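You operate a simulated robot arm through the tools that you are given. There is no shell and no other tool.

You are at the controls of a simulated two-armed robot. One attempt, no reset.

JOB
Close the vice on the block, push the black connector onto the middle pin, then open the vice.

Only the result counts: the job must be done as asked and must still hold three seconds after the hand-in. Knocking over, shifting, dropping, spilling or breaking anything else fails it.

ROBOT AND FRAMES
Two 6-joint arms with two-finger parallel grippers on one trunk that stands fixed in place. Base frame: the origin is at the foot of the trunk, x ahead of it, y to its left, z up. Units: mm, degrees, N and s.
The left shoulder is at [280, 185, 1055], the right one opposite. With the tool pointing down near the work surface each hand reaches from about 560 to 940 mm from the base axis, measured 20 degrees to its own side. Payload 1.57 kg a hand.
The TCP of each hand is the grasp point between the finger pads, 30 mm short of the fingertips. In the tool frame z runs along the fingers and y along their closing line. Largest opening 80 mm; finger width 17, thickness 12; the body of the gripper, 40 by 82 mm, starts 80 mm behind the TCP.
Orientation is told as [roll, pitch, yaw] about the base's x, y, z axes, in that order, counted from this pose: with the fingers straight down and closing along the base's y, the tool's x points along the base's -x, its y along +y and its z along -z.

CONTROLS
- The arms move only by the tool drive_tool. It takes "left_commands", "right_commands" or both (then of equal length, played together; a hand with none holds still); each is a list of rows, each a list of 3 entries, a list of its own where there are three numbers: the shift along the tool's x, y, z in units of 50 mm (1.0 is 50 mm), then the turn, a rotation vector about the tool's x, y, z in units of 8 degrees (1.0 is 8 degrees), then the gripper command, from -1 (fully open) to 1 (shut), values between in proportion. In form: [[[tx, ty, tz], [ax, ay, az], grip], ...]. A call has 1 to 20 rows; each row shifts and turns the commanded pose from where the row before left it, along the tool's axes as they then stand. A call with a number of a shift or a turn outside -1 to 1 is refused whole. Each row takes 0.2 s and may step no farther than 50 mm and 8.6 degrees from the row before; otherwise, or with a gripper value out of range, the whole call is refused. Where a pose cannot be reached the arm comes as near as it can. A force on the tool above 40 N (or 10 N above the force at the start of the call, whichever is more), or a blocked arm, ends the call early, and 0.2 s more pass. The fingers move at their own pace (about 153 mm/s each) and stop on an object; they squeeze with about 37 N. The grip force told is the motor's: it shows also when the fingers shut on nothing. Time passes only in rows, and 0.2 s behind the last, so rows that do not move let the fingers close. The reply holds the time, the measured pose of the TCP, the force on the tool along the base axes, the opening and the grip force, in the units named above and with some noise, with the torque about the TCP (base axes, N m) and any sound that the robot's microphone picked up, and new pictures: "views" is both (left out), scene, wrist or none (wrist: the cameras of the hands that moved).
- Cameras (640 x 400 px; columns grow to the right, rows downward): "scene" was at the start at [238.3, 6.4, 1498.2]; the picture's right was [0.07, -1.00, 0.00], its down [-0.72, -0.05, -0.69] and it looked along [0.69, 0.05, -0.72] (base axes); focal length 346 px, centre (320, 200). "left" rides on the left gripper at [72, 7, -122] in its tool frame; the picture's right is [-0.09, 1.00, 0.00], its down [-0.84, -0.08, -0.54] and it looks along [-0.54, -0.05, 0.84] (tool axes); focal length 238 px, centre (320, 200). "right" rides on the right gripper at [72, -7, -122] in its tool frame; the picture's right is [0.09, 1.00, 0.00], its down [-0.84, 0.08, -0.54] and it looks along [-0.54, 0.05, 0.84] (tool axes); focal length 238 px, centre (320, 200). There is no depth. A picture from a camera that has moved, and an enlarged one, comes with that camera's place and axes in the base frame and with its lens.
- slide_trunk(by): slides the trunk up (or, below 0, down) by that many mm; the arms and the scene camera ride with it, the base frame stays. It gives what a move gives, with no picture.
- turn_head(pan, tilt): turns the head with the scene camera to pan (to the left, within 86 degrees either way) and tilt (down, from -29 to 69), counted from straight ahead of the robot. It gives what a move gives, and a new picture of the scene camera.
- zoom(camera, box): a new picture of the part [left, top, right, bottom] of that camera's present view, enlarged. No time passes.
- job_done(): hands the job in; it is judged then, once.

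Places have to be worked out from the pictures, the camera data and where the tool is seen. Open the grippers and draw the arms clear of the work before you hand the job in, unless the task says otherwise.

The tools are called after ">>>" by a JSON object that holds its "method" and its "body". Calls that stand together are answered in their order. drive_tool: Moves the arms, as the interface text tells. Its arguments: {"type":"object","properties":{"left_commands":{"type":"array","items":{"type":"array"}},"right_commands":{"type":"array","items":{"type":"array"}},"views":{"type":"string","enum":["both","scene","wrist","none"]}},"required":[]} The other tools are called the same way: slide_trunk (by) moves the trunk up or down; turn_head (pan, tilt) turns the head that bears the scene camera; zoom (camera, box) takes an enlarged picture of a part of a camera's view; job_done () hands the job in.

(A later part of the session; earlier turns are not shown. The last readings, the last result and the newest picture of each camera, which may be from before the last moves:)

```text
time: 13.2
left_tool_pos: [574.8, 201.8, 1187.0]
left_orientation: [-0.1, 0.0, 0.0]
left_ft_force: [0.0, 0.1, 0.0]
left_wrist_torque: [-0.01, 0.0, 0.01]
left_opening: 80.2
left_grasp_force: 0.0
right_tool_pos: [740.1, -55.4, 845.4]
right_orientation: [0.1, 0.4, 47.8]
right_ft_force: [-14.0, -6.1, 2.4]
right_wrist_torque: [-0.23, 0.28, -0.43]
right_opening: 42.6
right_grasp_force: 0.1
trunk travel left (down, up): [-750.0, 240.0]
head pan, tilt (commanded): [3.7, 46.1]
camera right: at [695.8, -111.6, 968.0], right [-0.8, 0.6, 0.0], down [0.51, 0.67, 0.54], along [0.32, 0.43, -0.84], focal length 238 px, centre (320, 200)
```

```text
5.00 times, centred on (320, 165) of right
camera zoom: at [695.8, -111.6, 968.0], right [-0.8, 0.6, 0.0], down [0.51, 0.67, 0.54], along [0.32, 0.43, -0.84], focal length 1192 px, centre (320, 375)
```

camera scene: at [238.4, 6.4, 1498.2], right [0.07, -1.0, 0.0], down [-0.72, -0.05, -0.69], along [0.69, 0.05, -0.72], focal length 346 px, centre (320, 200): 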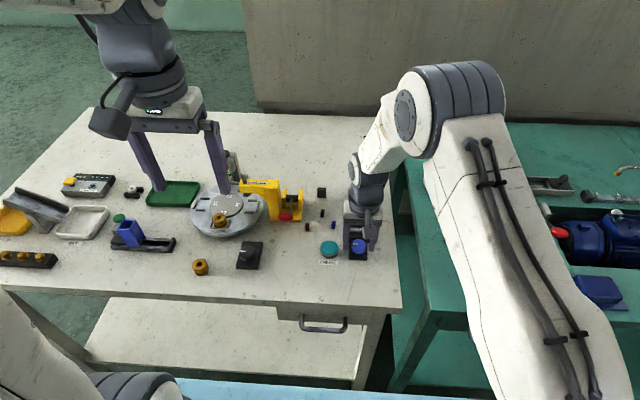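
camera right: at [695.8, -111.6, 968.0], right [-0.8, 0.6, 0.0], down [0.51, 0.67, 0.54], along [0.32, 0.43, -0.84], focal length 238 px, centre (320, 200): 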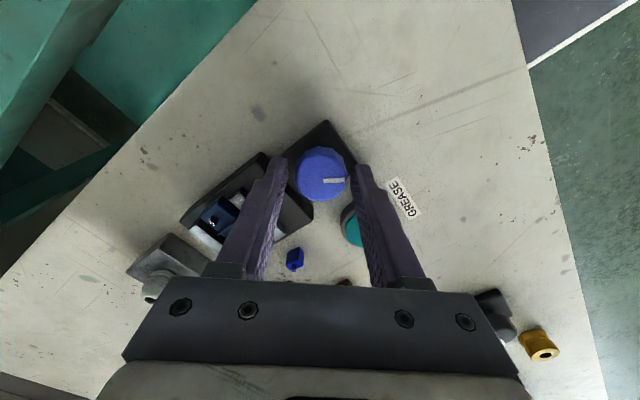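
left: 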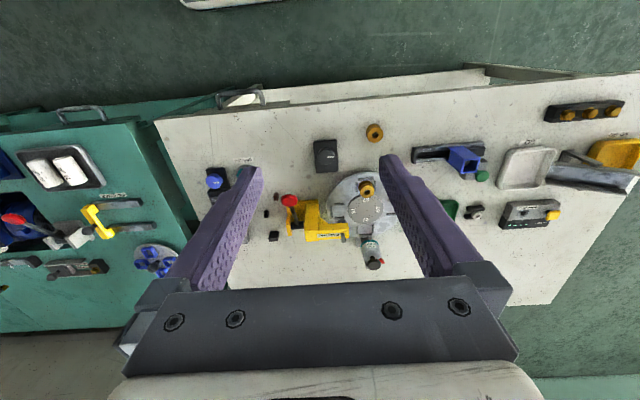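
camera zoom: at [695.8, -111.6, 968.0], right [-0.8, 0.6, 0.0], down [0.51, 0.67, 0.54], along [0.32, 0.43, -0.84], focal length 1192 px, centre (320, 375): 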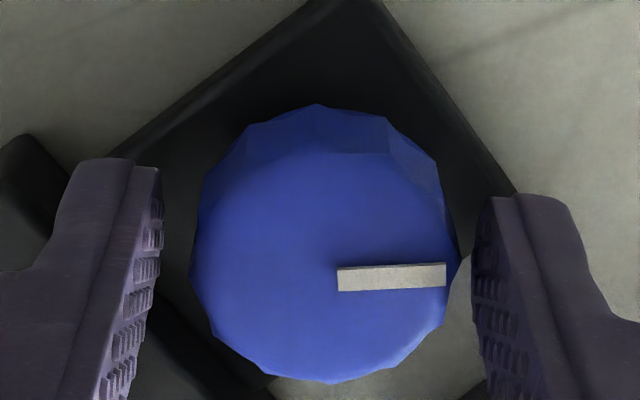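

The opening stalled at 42.6 mm with a force matching contact of the forward finger with the vice body, so I narrow the fingers slightly and lift straight up to inspect the jaws.

>>> {"method": "drive_tool", "body": {"right_commands": [[[0, 0, 0], [0, 0, 0], 0.0], [[0, 0, -0.3], [0, 0, 0], 0.0], [[0, 0, -0.6], [0, 0, 0], 0.0], [[0, 0, -0.6], [0, 0, 0], 0.0], [[0, 0, -0.6], [0, 0, 0], 0.0], [[0, 0, 0], [0, 0, 1], 0.0], [[0, 0, 0], [0, 0, 1], 0.0], [[0, 0, 0], [0, 0, 1], 0.0], [[0, 0, 0], [0, 0, 1], 0.0], [[0, 0, 0], [0, 0, 1], 0.0], [[0, 0, 0], [0, 0, 1], 0.0], [[0, 0, 0], [0, 0, 0], 0.0]], "views": "both"}}

>>> {"method": "zoom", "body": {"camera": "right", "box": [260, 100, 400, 260]}}

>>> {"method": "zoom", "body": {"camera": "scene", "box": [330, 190, 400, 265]}}

```text
time: 15.8
left_tool_pos: [574.5, 204.0, 1186.1]
left_orientation: [0.0, -0.1, 0.0]
left_ft_force: [0.1, -0.3, -0.5]
left_wrist_torque: [-0.01, 0.02, -0.01]
left_opening: 80.0
left_grasp_force: 0.0
right_tool_pos: [742.2, -50.8, 950.5]
right_orientation: [0.0, 0.0, -0.2]
right_ft_force: [-0.2, -0.5, 0.4]
right_wrist_torque: [-0.02, 0.0, -0.02]
right_opening: 39.9
right_grasp_force: 0.0
trunk travel left (down, up): [-750.0, 240.0]
head pan, tilt (commanded): [3.7, 46.1]
camera scene: at [238.3, 6.5, 1498.2], right [0.07, -1.0, 0.0], down [-0.72, -0.05, -0.69], along [0.69, 0.05, -0.72], focal length 346 px, centre (320, 200)
camera right: at [669.5, -57.9, 1073.2], right [-0.09, 1.0, 0.0], down [0.84, 0.08, 0.54], along [0.54, 0.05, -0.84], focal length 238 px, centre (320, 200)
```

scene: 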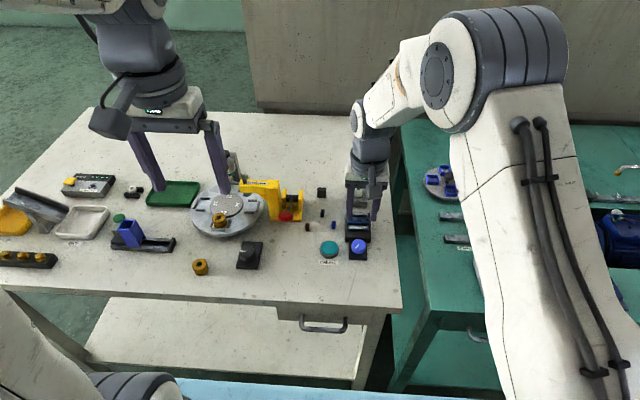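
right: 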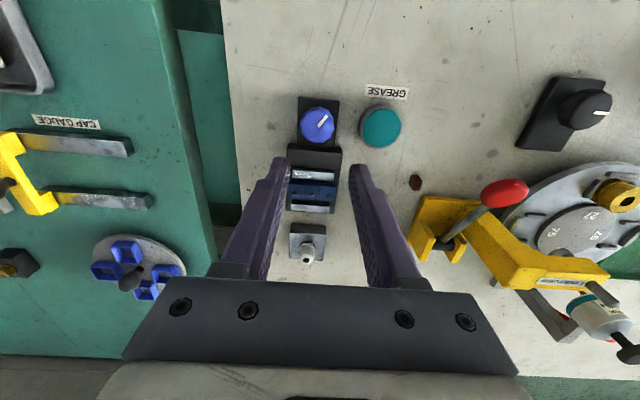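

```text
2.50 times, centred on (330, 180) of right
camera zoom: at [669.5, -57.9, 1073.2], right [-0.09, 1.0, 0.0], down [0.84, 0.08, 0.54], along [0.54, 0.05, -0.84], focal length 596 px, centre (295, 250)
```

zoom: 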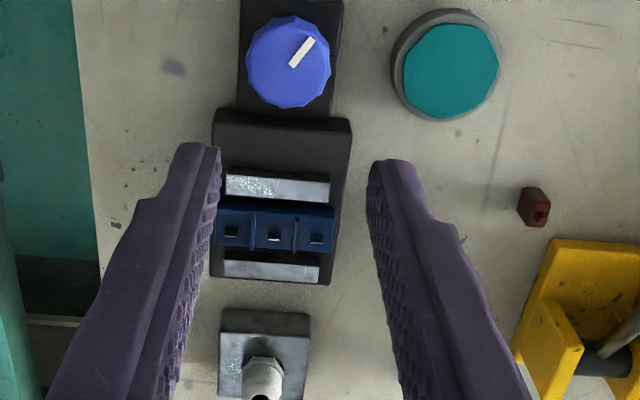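

```text
5.33 times, centred on (365, 228) of scene
camera zoom: at [238.3, 6.5, 1498.2], right [0.07, -1.0, 0.0], down [-0.72, -0.05, -0.69], along [0.69, 0.05, -0.72], focal length 1848 px, centre (80, 53)
```

zoom: 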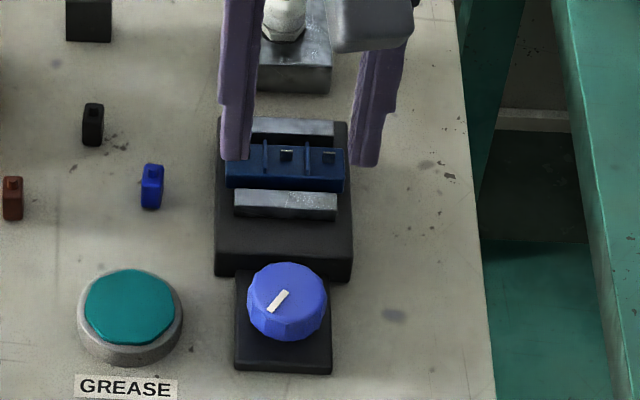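

The front jaw has come close to the block. I zoom in to see the remaining gap.

>>> {"method": "zoom", "body": {"camera": "right", "box": [285, 155, 350, 220]}}

>>> {"method": "zoom", "body": {"camera": "scene", "box": [350, 205, 385, 250]}}

>>> {"method": "zoom", "body": {"camera": "right", "box": [290, 90, 350, 165]}}

```text
6.15 times, centred on (318, 188) of right
camera zoom: at [669.5, -57.9, 1073.2], right [-0.09, 1.0, 0.0], down [0.84, 0.08, 0.54], along [0.54, 0.05, -0.84], focal length 1467 px, centre (335, 277)
```

zoom: 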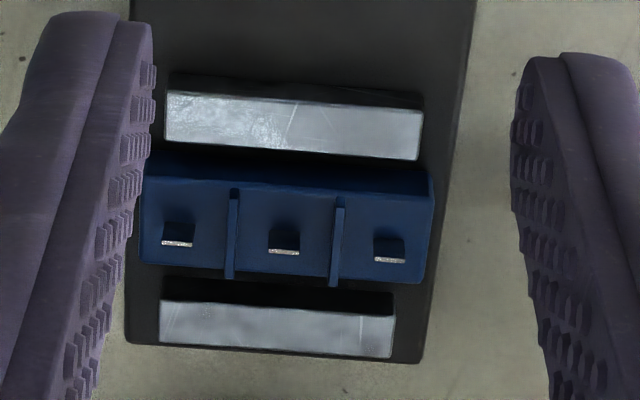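

```text
8.89 times, centred on (368, 228) of scene
camera zoom: at [238.3, 6.5, 1498.2], right [0.07, -1.0, 0.0], down [-0.72, -0.05, -0.69], along [0.69, 0.05, -0.72], focal length 3080 px, centre (-102, -44)
```

zoom: 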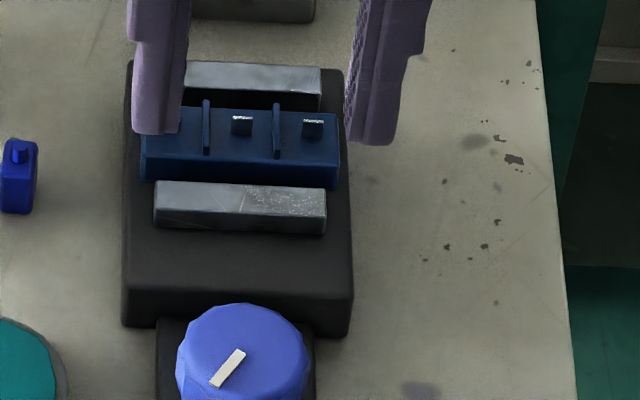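

```text
5.33 times, centred on (320, 128) of right
camera zoom: at [669.5, -57.9, 1073.2], right [-0.09, 1.0, 0.0], down [0.84, 0.08, 0.54], along [0.54, 0.05, -0.84], focal length 1271 px, centre (320, 587)
```

zoom: 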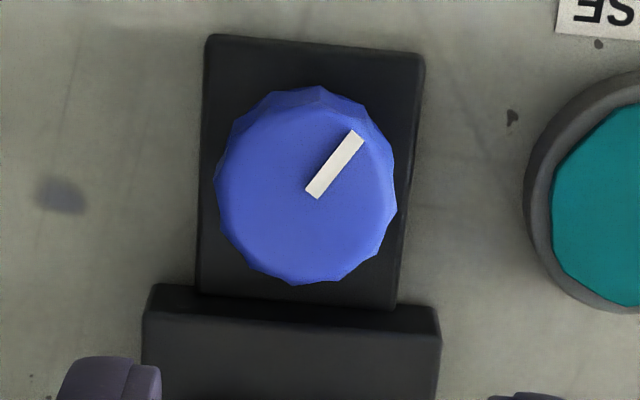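

There is still a small gap, so more turning is needed. I rotate the hand to yaw −16° at height, recentre on about (741.8,−54.2), descend, regrip and turn 32° further counter-clockwise.

>>> {"method": "drive_tool", "body": {"right_commands": [[[0, 0, 0], [0, 0, 1], -0.2], [[0, 0, 0], [0, 0, 1], -0.2], [[0.016, -0.044, 0.6], [0, 0, 0], -0.2], [[0, 0, 0.6], [0, 0, 0], -0.2], [[0, 0, 0.6], [0, 0, 0], -0.2], [[0, 0, 0.27], [0, 0, 0], -0.2], [[0, 0, 0], [0, 0, 0], -0.2]], "views": "wrist"}}

>>> {"method": "zoom", "body": {"camera": "right", "box": [250, 120, 400, 290]}}

```text
time: 17.4
left_tool_pos: [574.5, 204.0, 1188.1]
left_orientation: [0.0, -0.1, 0.0]
left_ft_force: [-0.2, 0.0, -0.5]
left_wrist_torque: [0.02, -0.01, 0.01]
left_opening: 80.5
left_grasp_force: 0.2
right_tool_pos: [743.7, -54.0, 847.3]
right_orientation: [0.0, -0.1, -16.1]
right_ft_force: [0.2, 0.6, -0.5]
right_wrist_torque: [-0.01, 0.03, -0.03]
right_opening: 48.0
right_grasp_force: 0.1
trunk travel left (down, up): [-750.0, 240.0]
head pan, tilt (commanded): [3.7, 46.1]
camera right: at [670.0, -41.9, 969.8], right [0.19, 0.98, 0.0], down [0.83, -0.16, 0.54], along [0.53, -0.1, -0.84], focal length 238 px, centre (320, 200)
```

right: 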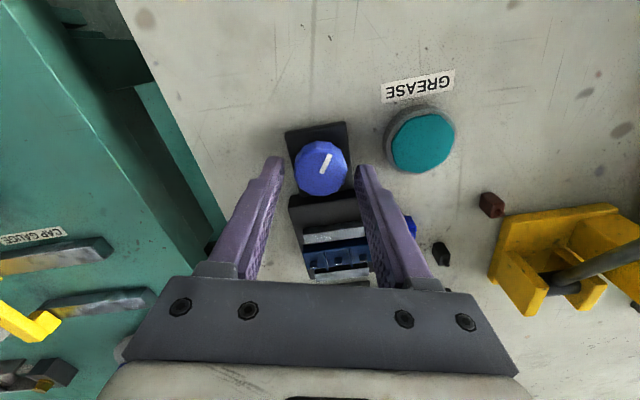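

```text
2.35 times, centred on (325, 205) of right
camera zoom: at [670.0, -41.9, 969.8], right [0.19, 0.98, 0.0], down [0.83, -0.16, 0.54], along [0.53, -0.1, -0.84], focal length 561 px, centre (308, 188)
```

zoom: 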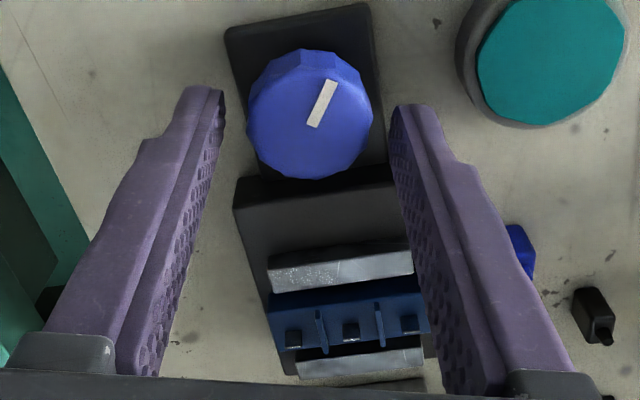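

Aligned well. I grip and turn 32° counter-clockwise.

>>> {"method": "drive_tool", "body": {"right_commands": [[[0, 0, 0.02], [0, 0, 0], 0.2], [[0, 0, 0], [0, 0, 0], 1], [[0, 0, 0], [0, 0, 0], 1], [[0, 0, 0], [0, 0, -0.5], 1], [[0, 0, 0], [0, 0, -0.5], 1], [[0, 0, 0], [0, 0, -0.5], 1], [[0, 0, 0], [0, 0, -0.5], 1], [[0, 0, 0], [0, 0, 0], 1]], "views": "wrist"}}

>>> {"method": "zoom", "body": {"camera": "right", "box": [250, 120, 400, 290]}}

```text
time: 19.2
left_tool_pos: [573.2, 202.2, 1186.3]
left_orientation: [-0.1, 0.0, 0.0]
left_ft_force: [0.1, -0.3, 0.3]
left_wrist_torque: [0.01, -0.02, 0.01]
left_opening: 80.2
left_grasp_force: 0.0
right_tool_pos: [742.0, -54.4, 846.1]
right_orientation: [0.0, -0.2, 0.1]
right_ft_force: [10.0, -18.3, 12.3]
right_wrist_torque: [-0.54, 0.02, 0.06]
right_opening: 33.4
right_grasp_force: 41.7
trunk travel left (down, up): [-750.0, 240.0]
head pan, tilt (commanded): [3.7, 46.1]
camera right: at [668.6, -61.3, 969.5], right [-0.09, 1.0, 0.0], down [0.83, 0.08, 0.55], along [0.54, 0.05, -0.84], focal length 238 px, centre (320, 200)
```

right: 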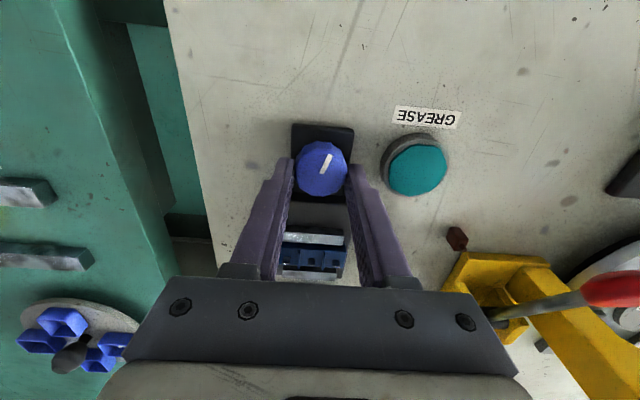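

```text
2.35 times, centred on (325, 205) of right
camera zoom: at [668.6, -61.3, 969.5], right [-0.09, 1.0, 0.0], down [0.83, 0.08, 0.55], along [0.54, 0.05, -0.84], focal length 561 px, centre (308, 188)
```

zoom: 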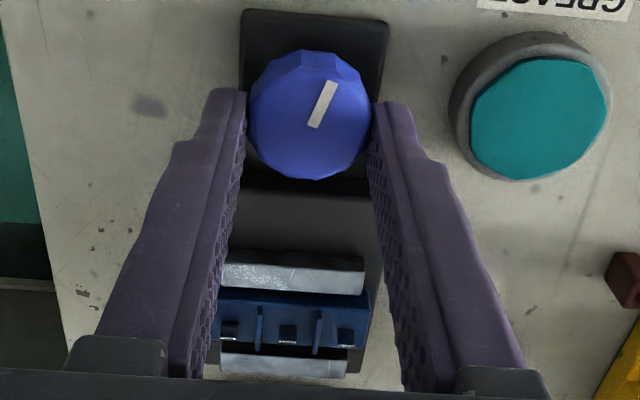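

The knob follows (≈163°) and the jaw is almost on the block. I turn 8° more and check the torque.

>>> {"method": "drive_tool", "body": {"right_commands": [[[0, 0, 0], [0, 0, -0.5], 1], [[0, 0, 0], [0, 0, -0.5], 1], [[0, 0, 0], [0, 0, 0], 1]], "views": "wrist"}}

>>> {"method": "zoom", "body": {"camera": "right", "box": [250, 120, 400, 290]}}

```text
time: 20.0
left_tool_pos: [574.0, 203.6, 1186.8]
left_orientation: [0.0, 0.0, 0.1]
left_ft_force: [-0.1, 0.2, -1.1]
left_wrist_torque: [-0.01, 0.0, 0.04]
left_opening: 80.0
left_grasp_force: 0.0
right_tool_pos: [742.1, -53.1, 846.6]
right_orientation: [0.1, -0.1, 8.1]
right_ft_force: [13.0, -15.8, 14.5]
right_wrist_torque: [-0.37, -0.64, 0.07]
right_opening: 33.5
right_grasp_force: 41.4
trunk travel left (down, up): [-750.0, 240.0]
head pan, tilt (commanded): [3.7, 46.1]
camera right: at [670.2, -70.7, 969.5], right [-0.23, 0.97, 0.0], down [0.82, 0.19, 0.55], along [0.53, 0.13, -0.84], focal length 238 px, centre (320, 200)
```

right: 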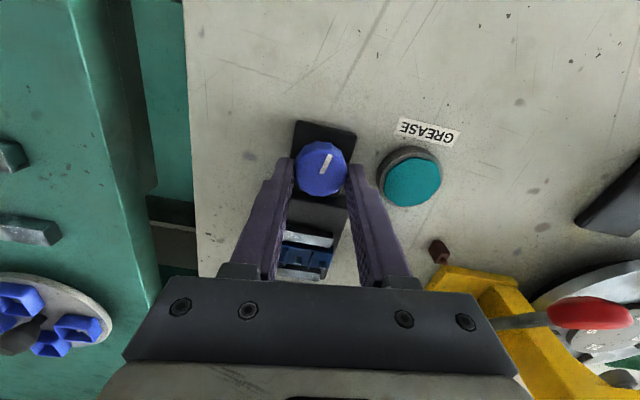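

```text
2.35 times, centred on (325, 205) of right
camera zoom: at [670.2, -70.7, 969.5], right [-0.23, 0.97, 0.0], down [0.82, 0.19, 0.55], along [0.53, 0.13, -0.84], focal length 561 px, centre (308, 188)
```

zoom: 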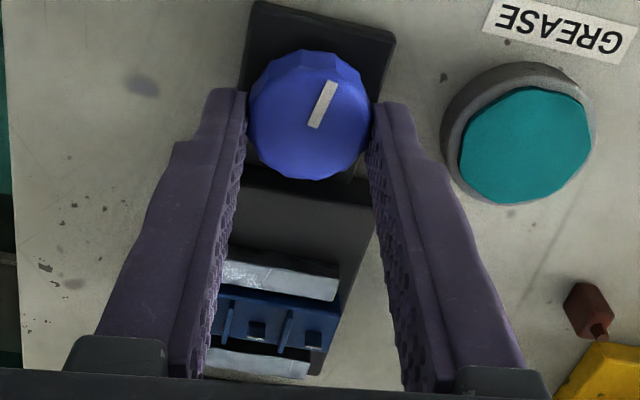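

Still following with no torque rise (≈171°). Another 8°.

>>> {"method": "drive_tool", "body": {"right_commands": [[[0, 0, 0], [0, 0, -0.5], 1], [[0, 0, 0], [0, 0, -0.5], 1], [[0, 0, 0], [0, 0, 0], 1]], "views": "wrist"}}

>>> {"method": "zoom", "body": {"camera": "right", "box": [250, 120, 400, 290]}}

```text
time: 20.8
left_tool_pos: [573.3, 203.2, 1187.0]
left_orientation: [0.1, 0.0, 0.1]
left_ft_force: [-0.1, -1.1, 0.2]
left_wrist_torque: [-0.01, -0.01, 0.0]
left_opening: 79.8
left_grasp_force: 0.1
right_tool_pos: [742.1, -53.9, 848.5]
right_orientation: [0.0, -0.2, 16.1]
right_ft_force: [12.7, -10.1, 21.9]
right_wrist_torque: [-0.24, -0.38, 0.04]
right_opening: 33.7
right_grasp_force: 41.2
trunk travel left (down, up): [-750.0, 240.0]
head pan, tilt (commanded): [3.7, 46.1]
camera right: at [673.1, -79.9, 969.4], right [-0.36, 0.93, 0.0], down [0.78, 0.31, 0.54], along [0.51, 0.2, -0.84], focal length 238 px, centre (320, 200)
```

right: 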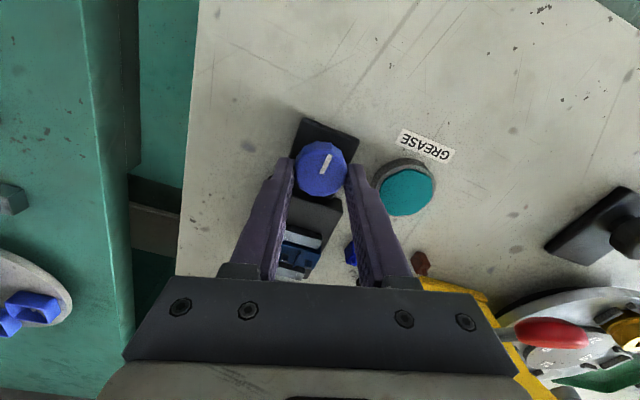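

```text
2.35 times, centred on (325, 205) of right
camera zoom: at [673.1, -79.9, 969.4], right [-0.36, 0.93, 0.0], down [0.78, 0.31, 0.54], along [0.51, 0.2, -0.84], focal length 561 px, centre (308, 188)
```

zoom: 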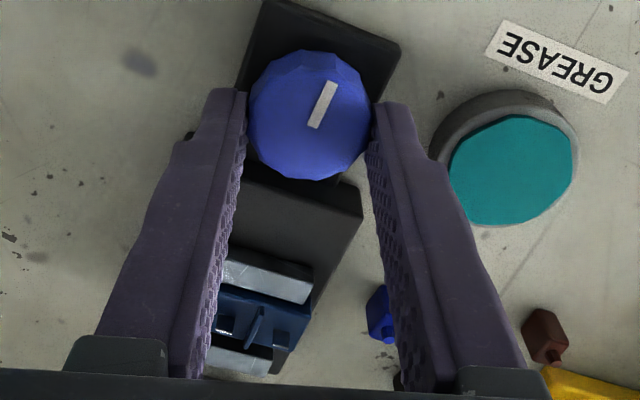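

Pointer ≈179°, still free. Another 8° while keeping an eye on forces.

>>> {"method": "drive_tool", "body": {"right_commands": [[[0, 0, -0.01], [0, 0, -0.5], 1], [[0, 0, 0], [0, 0, -0.5], 1], [[0, 0, 0], [0, 0, 0], 1]], "views": "wrist"}}

>>> {"method": "zoom", "body": {"camera": "right", "box": [250, 120, 400, 290]}}

```text
time: 21.6
left_tool_pos: [573.2, 203.3, 1187.5]
left_orientation: [0.0, -0.1, 0.1]
left_ft_force: [0.4, 0.5, -0.1]
left_wrist_torque: [-0.01, -0.02, 0.07]
left_opening: 79.9
left_grasp_force: 0.0
right_tool_pos: [742.6, -54.8, 847.2]
right_orientation: [0.0, -0.1, 24.1]
right_ft_force: [10.2, -2.4, 15.7]
right_wrist_torque: [0.31, -1.04, 0.03]
right_opening: 33.5
right_grasp_force: 41.6
trunk travel left (down, up): [-750.0, 240.0]
head pan, tilt (commanded): [3.7, 46.1]
camera right: at [677.4, -88.5, 969.5], right [-0.49, 0.87, 0.0], down [0.73, 0.41, 0.54], along [0.47, 0.27, -0.84], focal length 238 px, centre (320, 200)
```

right: 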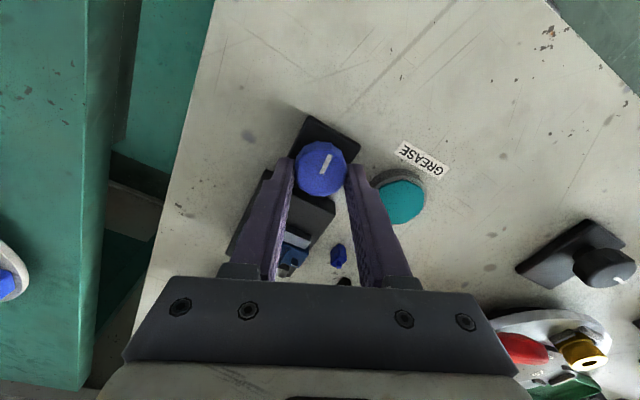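

```text
2.35 times, centred on (325, 205) of right
camera zoom: at [677.4, -88.5, 969.5], right [-0.49, 0.87, 0.0], down [0.73, 0.41, 0.54], along [0.47, 0.27, -0.84], focal length 561 px, centre (308, 188)
```

zoom: 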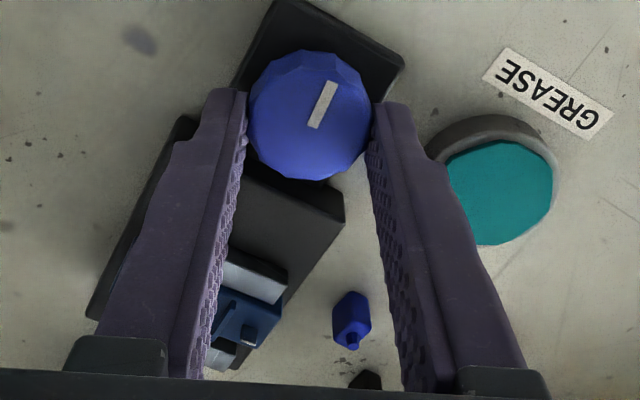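

Knob ≈187° and still turning freely. I continue 16°.

>>> {"method": "drive_tool", "body": {"right_commands": [[[0, 0, 0], [0, 0, -0.5], 1], [[0, 0, 0], [0, 0, -0.5], 1], [[0, 0, 0], [0, 0, -0.5], 1], [[0, 0, 0], [0, 0, -0.5], 1], [[0, 0, 0], [0, 0, 0], 1]], "views": "wrist"}}

>>> {"method": "zoom", "body": {"camera": "right", "box": [200, 120, 400, 290]}}

```text
time: 22.8
left_tool_pos: [573.8, 204.7, 1186.6]
left_orientation: [0.0, 0.0, 0.1]
left_ft_force: [-0.7, 0.3, 0.6]
left_wrist_torque: [0.01, 0.02, 0.02]
left_opening: 79.8
left_grasp_force: 0.0
right_tool_pos: [741.9, -51.8, 847.2]
right_orientation: [0.0, -0.1, 40.1]
right_ft_force: [5.6, 21.1, 12.7]
right_wrist_torque: [0.4, 0.16, -0.07]
right_opening: 33.8
right_grasp_force: 41.3
trunk travel left (down, up): [-750.0, 240.0]
head pan, tilt (commanded): [3.7, 46.1]
camera right: at [689.3, -103.7, 969.5], right [-0.71, 0.7, 0.0], down [0.59, 0.6, 0.54], along [0.38, 0.39, -0.84], focal length 238 px, centre (320, 200)
```

right: 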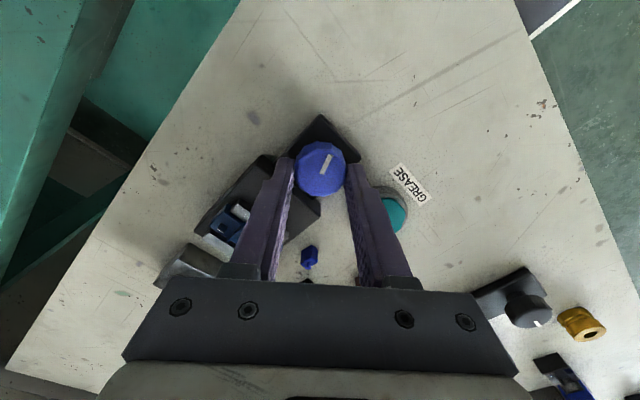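

```text
2.35 times, centred on (300, 205) of right
camera zoom: at [689.3, -103.7, 969.5], right [-0.71, 0.7, 0.0], down [0.59, 0.6, 0.54], along [0.38, 0.39, -0.84], focal length 561 px, centre (367, 188)
```

zoom: 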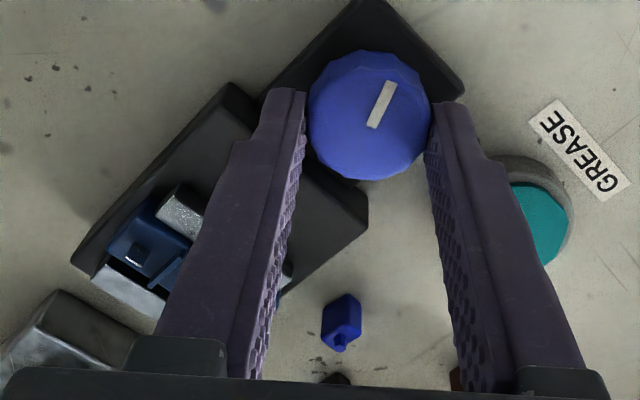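

Knob ≈203°. I release with a small opening, lift clear, turn the hand back and inspect the jaws.

>>> {"method": "drive_tool", "body": {"right_commands": [[[0, 0, 0], [0, 0, 0], 0.0], [[0, 0, 0], [0, 0, 0], 0.0], [[0, 0, -0.3], [0, 0, 0], 0.0], [[0, 0, -0.6], [0, 0, 0], 0.0], [[0, 0, -0.6], [0, 0, 0], 0.0], [[0, 0, -0.6], [0, 0, 1], 0.0], [[0, 0, 0], [0, 0, 1], -0.2], [[0, 0, 0], [0, 0, 1], -0.2], [[0, 0, 0], [0, 0, 1], -0.2], [[0, 0, 0], [0, 0, 1], -0.2], [[0, 0, 0], [0, 0, 0], -0.2]], "views": "both"}}

>>> {"method": "zoom", "body": {"camera": "right", "box": [285, 155, 350, 220]}}

>>> {"method": "zoom", "body": {"camera": "scene", "box": [350, 205, 385, 250]}}

>>> {"method": "zoom", "body": {"camera": "right", "box": [290, 90, 350, 165]}}

```text
time: 25.2
left_tool_pos: [573.4, 204.5, 1186.6]
left_orientation: [0.0, 0.0, 0.0]
left_ft_force: [0.2, -0.5, -0.1]
left_wrist_torque: [0.0, 0.01, 0.02]
left_opening: 80.2
left_grasp_force: 0.1
right_tool_pos: [740.4, -54.0, 951.9]
right_orientation: [0.0, -0.1, 0.0]
right_ft_force: [-1.0, -0.3, 0.1]
right_wrist_torque: [0.02, -0.01, 0.0]
right_opening: 48.0
right_grasp_force: 0.0
trunk travel left (down, up): [-750.0, 240.0]
head pan, tilt (commanded): [3.7, 46.1]
camera scene: at [238.3, 6.3, 1498.2], right [0.07, -1.0, 0.0], down [-0.72, -0.05, -0.69], along [0.69, 0.05, -0.72], focal length 346 px, centre (320, 200)
camera right: at [666.7, -60.2, 1074.0], right [-0.09, 1.0, 0.0], down [0.84, 0.08, 0.54], along [0.54, 0.05, -0.84], focal length 238 px, centre (320, 200)
```

scene: 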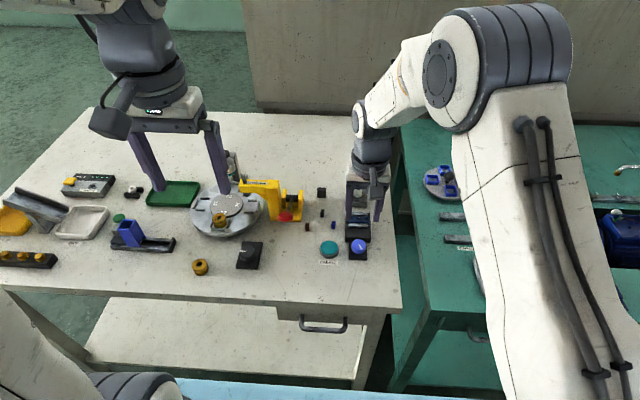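
right: 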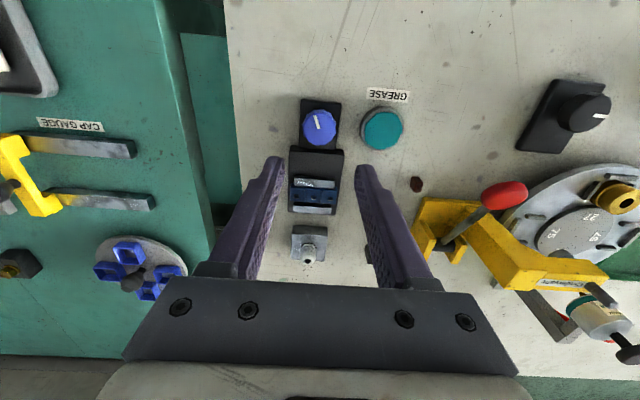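

```text
6.15 times, centred on (318, 188) of right
camera zoom: at [666.7, -60.2, 1074.0], right [-0.09, 1.0, 0.0], down [0.84, 0.08, 0.54], along [0.54, 0.05, -0.84], focal length 1467 px, centre (335, 277)
```

zoom: 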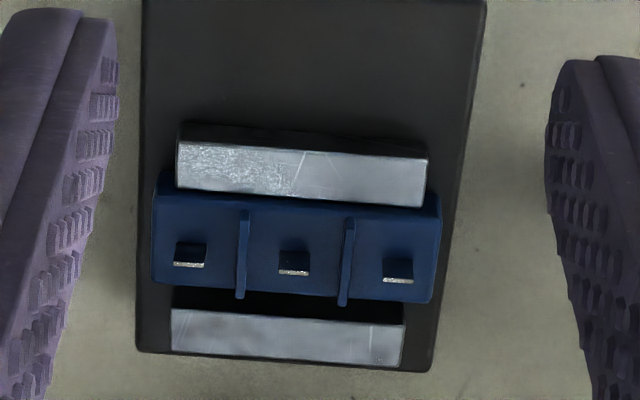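

```text
8.89 times, centred on (368, 228) of scene
camera zoom: at [238.3, 6.3, 1498.2], right [0.07, -1.0, 0.0], down [-0.72, -0.05, -0.69], along [0.69, 0.05, -0.72], focal length 3080 px, centre (-102, -44)
```

zoom: 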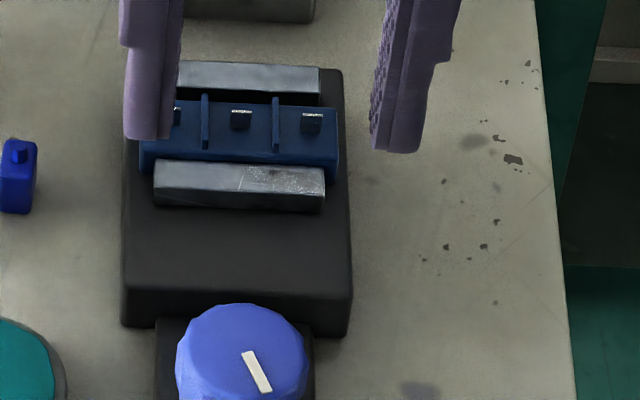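

```text
5.33 times, centred on (320, 128) of right
camera zoom: at [666.7, -60.2, 1074.0], right [-0.09, 1.0, 0.0], down [0.84, 0.08, 0.54], along [0.54, 0.05, -0.84], focal length 1271 px, centre (320, 587)
```

zoom: 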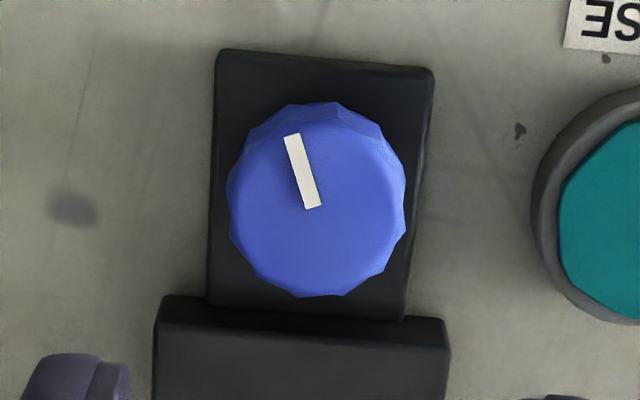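

The front jaw has now reached the block and begun pushing it toward the rear jaw (gap there still ~8–10 mm, so ~65° more). The force pattern shows the knob axis is at about (739.2,−54.3); I recentre, start at yaw −32° and descend again.

>>> {"method": "drive_tool", "body": {"right_commands": [[[0.052, -0.002, 0], [0, 0, 1], -0.2], [[0, 0, 0], [0, 0, 1], -0.2], [[0, 0, 0], [0, 0, 1], -0.2], [[0, 0, 0], [0, 0, 1], -0.2], [[0, 0, 0.6], [0, 0, 0], -0.2], [[0, 0, 0.6], [0, 0, 0], -0.2], [[0, 0, 0.6], [0, 0, 0], -0.2], [[0, 0, 0.3], [0, 0, 0], -0.2], [[0, 0, 0], [0, 0, 0], -0.2]], "views": "wrist"}}

>>> {"method": "zoom", "body": {"camera": "right", "box": [250, 120, 400, 290]}}

```text
time: 27.2
left_tool_pos: [575.2, 203.6, 1187.5]
left_orientation: [0.0, 0.0, -0.1]
left_ft_force: [-0.9, -0.2, -0.3]
left_wrist_torque: [-0.03, 0.0, 0.02]
left_opening: 80.1
left_grasp_force: 0.0
right_tool_pos: [737.8, -54.7, 845.1]
right_orientation: [0.0, 0.0, -32.0]
right_ft_force: [0.1, 0.0, 0.1]
right_wrist_torque: [-0.02, 0.0, 0.01]
right_opening: 47.9
right_grasp_force: 0.0
trunk travel left (down, up): [-750.0, 240.0]
head pan, tilt (commanded): [3.7, 46.1]
camera right: at [670.9, -22.8, 968.6], right [0.45, 0.89, 0.0], down [0.75, -0.38, 0.54], along [0.48, -0.24, -0.84], focal length 238 px, centre (320, 200)
```

right: 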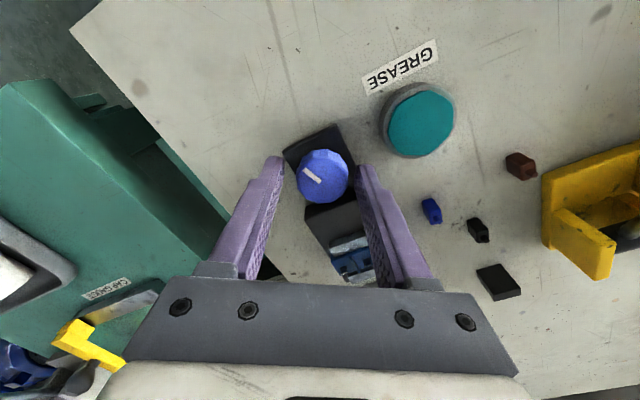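

```text
2.35 times, centred on (325, 205) of right
camera zoom: at [670.9, -22.8, 968.6], right [0.45, 0.89, 0.0], down [0.75, -0.38, 0.54], along [0.48, -0.24, -0.84], focal length 561 px, centre (308, 188)
```

zoom: 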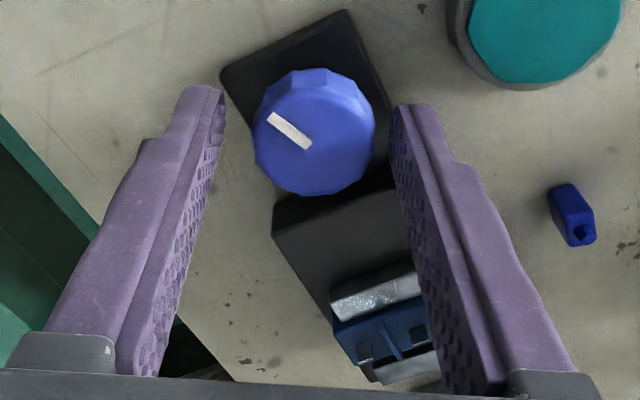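

Nearly centred (1–2 mm toward +tool-y); I correct 1 mm, grip, and turn 40°.

>>> {"method": "drive_tool", "body": {"right_commands": [[[0, 0.02, 0], [0, 0, 0], 0.2], [[0, 0, 0], [0, 0, 0], 1], [[0, 0, 0], [0, 0, 0], 1], [[0, 0, 0], [0, 0, -0.5], 1], [[0, 0, 0], [0, 0, -0.5], 1], [[0, 0, 0], [0, 0, -0.5], 1], [[0, 0, 0], [0, 0, -0.5], 1], [[0, 0, 0], [0, 0, -0.5], 1], [[0, 0, 0], [0, 0, -0.5], 1], [[0, 0, 0], [0, 0, -0.5], 1], [[0, 0, 0], [0, 0, -0.5], 1], [[0, 0, 0], [0, 0, 0], 1]], "views": "wrist"}}

>>> {"method": "zoom", "body": {"camera": "right", "box": [250, 120, 400, 290]}}

```text
time: 29.8
left_tool_pos: [574.4, 202.8, 1186.4]
left_orientation: [-0.1, 0.0, 0.0]
left_ft_force: [0.2, -0.1, 0.5]
left_wrist_torque: [-0.01, -0.02, -0.01]
left_opening: 79.9
left_grasp_force: 0.1
right_tool_pos: [738.0, -54.5, 847.1]
right_orientation: [-0.1, 0.2, 0.1]
right_ft_force: [-6.4, -12.3, -8.4]
right_wrist_torque: [-0.37, -0.76, 0.0]
right_opening: 33.4
right_grasp_force: 41.5
trunk travel left (down, up): [-750.0, 240.0]
head pan, tilt (commanded): [3.7, 46.1]
camera right: at [665.2, -61.0, 969.1], right [-0.09, 1.0, 0.0], down [0.84, 0.08, 0.54], along [0.54, 0.05, -0.84], focal length 238 px, centre (320, 200)
```

right: 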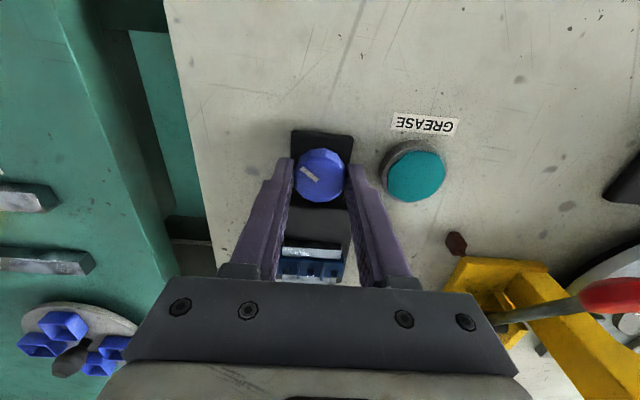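

```text
2.35 times, centred on (325, 205) of right
camera zoom: at [665.2, -61.0, 969.1], right [-0.09, 1.0, 0.0], down [0.84, 0.08, 0.54], along [0.54, 0.05, -0.84], focal length 561 px, centre (308, 188)
```

zoom: 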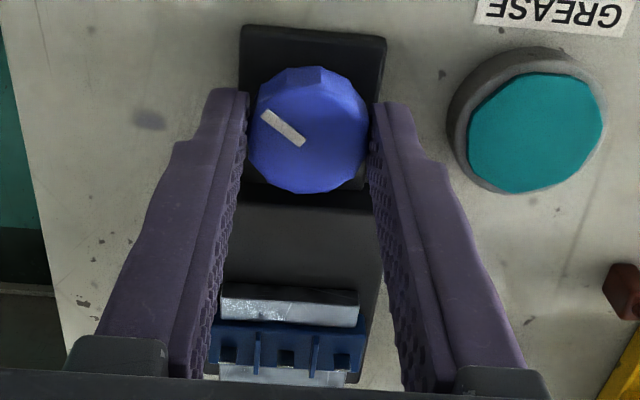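

The knob is now ≈235°, forces moderate, block being pushed to the rear jaw. I continue 16°.

>>> {"method": "drive_tool", "body": {"right_commands": [[[0, 0, 0], [0, 0, -0.5], 1], [[0, 0, 0], [0, 0, -0.5], 1], [[0, 0, 0], [0, 0, -0.5], 1], [[0, 0, 0], [0, 0, -0.5], 1], [[0, 0, 0], [0, 0, 0], 1]], "views": "wrist"}}

>>> {"method": "zoom", "body": {"camera": "right", "box": [250, 120, 400, 290]}}

```text
time: 31.0
left_tool_pos: [573.7, 203.0, 1186.8]
left_orientation: [0.0, 0.0, 0.0]
left_ft_force: [0.1, 0.9, -0.3]
left_wrist_torque: [-0.03, 0.01, 0.02]
left_opening: 79.8
left_grasp_force: 0.0
right_tool_pos: [738.9, -55.2, 847.3]
right_orientation: [0.0, 0.2, 16.1]
right_ft_force: [-7.5, -23.7, -0.5]
right_wrist_torque: [-0.74, 0.46, 0.0]
right_opening: 33.5
right_grasp_force: 41.3
trunk travel left (down, up): [-750.0, 240.0]
head pan, tilt (commanded): [3.7, 46.1]
camera right: at [669.9, -80.8, 969.1], right [-0.36, 0.93, 0.0], down [0.78, 0.31, 0.54], along [0.5, 0.2, -0.84], focal length 238 px, centre (320, 200)
```

right: 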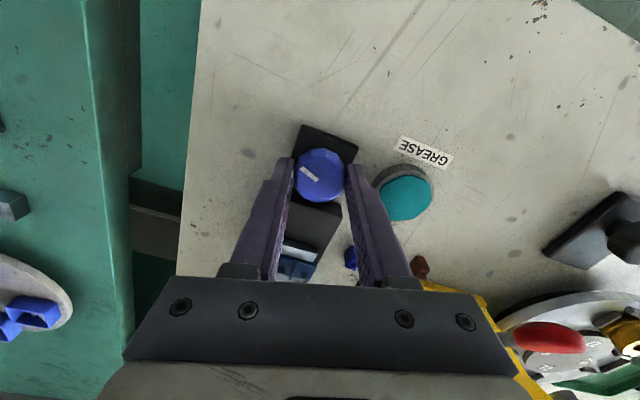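

```text
2.35 times, centred on (325, 205) of right
camera zoom: at [669.9, -80.8, 969.1], right [-0.36, 0.93, 0.0], down [0.78, 0.31, 0.54], along [0.5, 0.2, -0.84], focal length 561 px, centre (308, 188)
```

zoom: 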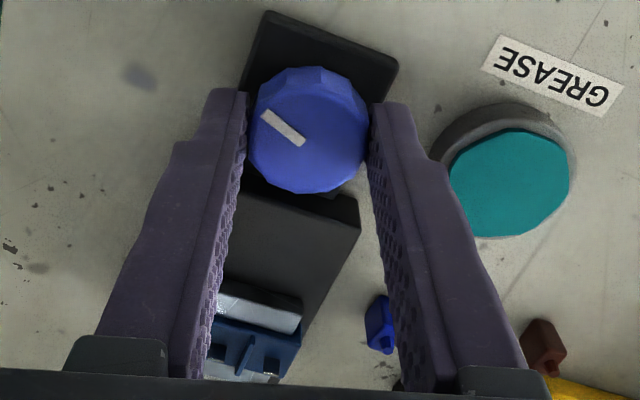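

Knob ≈251°; I apply a 1 mm correction in −y to relieve the side load and continue 8°.

>>> {"method": "drive_tool", "body": {"right_commands": [[[0.011, -0.018, 0], [0, 0, 0], 1], [[0, 0, 0], [0, 0, -0.5], 1], [[0, 0, 0], [0, 0, -0.5], 1], [[0, 0, 0], [0, 0, 0], 1]], "views": "wrist"}}

>>> {"method": "zoom", "body": {"camera": "right", "box": [250, 120, 400, 290]}}

```text
time: 32.0
left_tool_pos: [575.1, 202.5, 1187.0]
left_orientation: [0.0, 0.0, 0.1]
left_ft_force: [-0.2, 0.7, -0.7]
left_wrist_torque: [0.02, 0.02, -0.02]
left_opening: 80.0
left_grasp_force: 0.0
right_tool_pos: [737.4, -55.3, 846.4]
right_orientation: [0.1, 0.2, 24.2]
right_ft_force: [-8.4, -18.7, -5.8]
right_wrist_torque: [-0.5, 0.34, -0.06]
right_opening: 33.5
right_grasp_force: 41.7
trunk travel left (down, up): [-750.0, 240.0]
head pan, tilt (commanded): [3.7, 46.1]
camera right: at [674.3, -90.1, 969.1], right [-0.49, 0.87, 0.0], down [0.73, 0.41, 0.54], along [0.47, 0.27, -0.84], focal length 238 px, centre (320, 200)
```

right: 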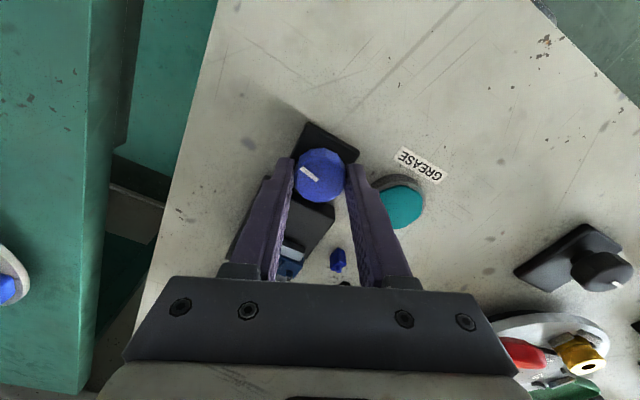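

```text
2.35 times, centred on (325, 205) of right
camera zoom: at [674.3, -90.1, 969.1], right [-0.49, 0.87, 0.0], down [0.73, 0.41, 0.54], along [0.47, 0.27, -0.84], focal length 561 px, centre (308, 188)
```

zoom: 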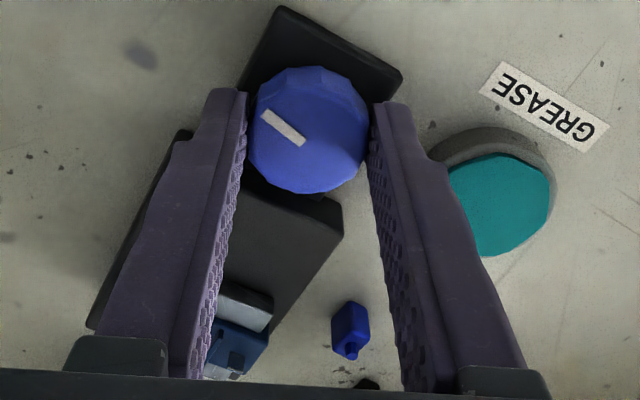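

Knob ≈259°, torque still small. I go another 8°.

>>> {"method": "drive_tool", "body": {"right_commands": [[[0.005, -0.01, 0], [0, 0, -0.5], 1], [[0, 0, 0], [0, 0, -0.5], 1], [[0, 0, 0], [0, 0, 0], 1]], "views": "wrist"}}

>>> {"method": "zoom", "body": {"camera": "right", "box": [200, 120, 400, 290]}}

```text
time: 32.8
left_tool_pos: [575.1, 204.3, 1186.3]
left_orientation: [-0.1, 0.0, -0.1]
left_ft_force: [0.3, 0.1, -0.3]
left_wrist_torque: [0.02, 0.0, -0.04]
left_opening: 79.9
left_grasp_force: 0.0
right_tool_pos: [739.8, -54.7, 846.3]
right_orientation: [-0.1, -0.1, 32.0]
right_ft_force: [-2.5, -3.2, -18.9]
right_wrist_torque: [0.03, -0.08, -0.14]
right_opening: 33.6
right_grasp_force: 41.4
trunk travel left (down, up): [-750.0, 240.0]
head pan, tilt (commanded): [3.7, 46.1]
camera right: at [680.5, -98.1, 969.3], right [-0.61, 0.79, 0.0], down [0.67, 0.51, 0.54], along [0.43, 0.33, -0.84], focal length 238 px, centre (320, 200)
```

right: 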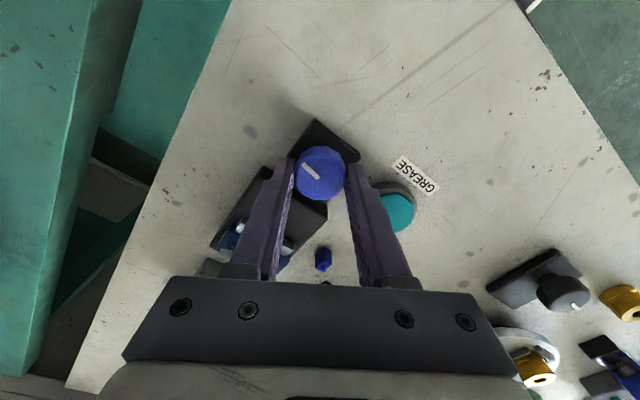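

```text
2.35 times, centred on (300, 205) of right
camera zoom: at [680.5, -98.1, 969.3], right [-0.61, 0.79, 0.0], down [0.67, 0.51, 0.54], along [0.43, 0.33, -0.84], focal length 561 px, centre (367, 188)
```

zoom: 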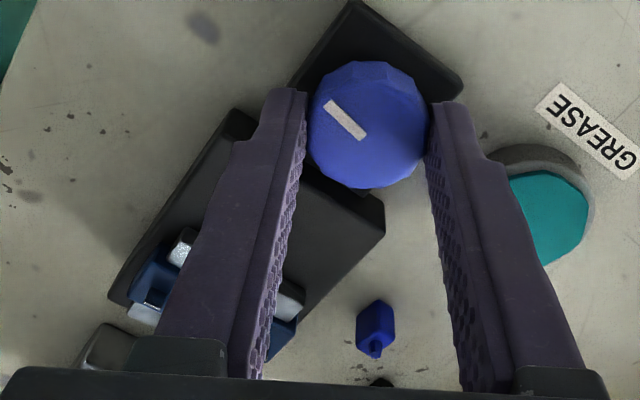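

The forces changed and the pointer shifted slightly relative to the fingers, suggesting it may be tightening. I turn 8° more to see whether it slips.

>>> {"method": "drive_tool", "body": {"right_commands": [[[0, 0, 0], [0, 0, -0.5], 1], [[0, 0, 0], [0, 0, -0.5], 1], [[0, 0, 0], [0, 0, 0], 1]], "views": "wrist"}}

>>> {"method": "zoom", "body": {"camera": "right", "box": [200, 120, 400, 290]}}

```text
time: 33.6
left_tool_pos: [575.5, 204.3, 1186.8]
left_orientation: [0.1, 0.0, 0.0]
left_ft_force: [0.3, -0.6, 1.2]
left_wrist_torque: [-0.02, -0.01, -0.03]
left_opening: 79.8
left_grasp_force: 0.1
right_tool_pos: [740.0, -54.1, 848.7]
right_orientation: [0.0, -0.1, 40.2]
right_ft_force: [-1.1, 4.7, -5.3]
right_wrist_torque: [0.39, -0.03, -0.56]
right_opening: 33.6
right_grasp_force: 41.6
trunk travel left (down, up): [-750.0, 240.0]
head pan, tilt (commanded): [3.7, 46.1]
camera right: at [687.3, -105.1, 970.5], right [-0.71, 0.7, 0.0], down [0.59, 0.6, 0.54], along [0.38, 0.39, -0.84], focal length 238 px, centre (320, 200)
```

right: 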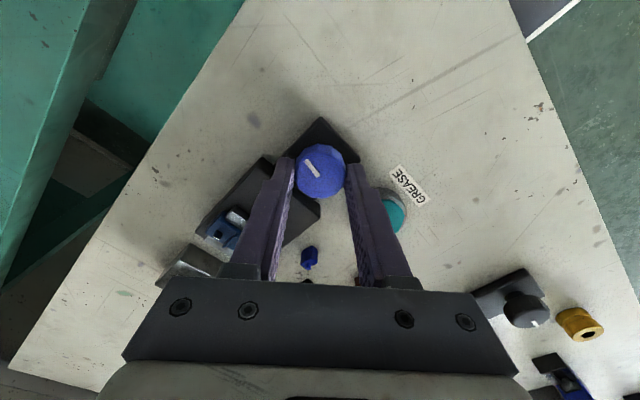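

```text
2.35 times, centred on (300, 205) of right
camera zoom: at [687.3, -105.1, 970.5], right [-0.71, 0.7, 0.0], down [0.59, 0.6, 0.54], along [0.38, 0.39, -0.84], focal length 561 px, centre (367, 188)
```

zoom: 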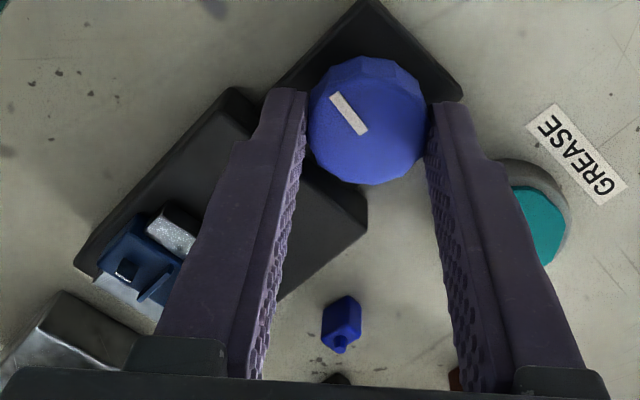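

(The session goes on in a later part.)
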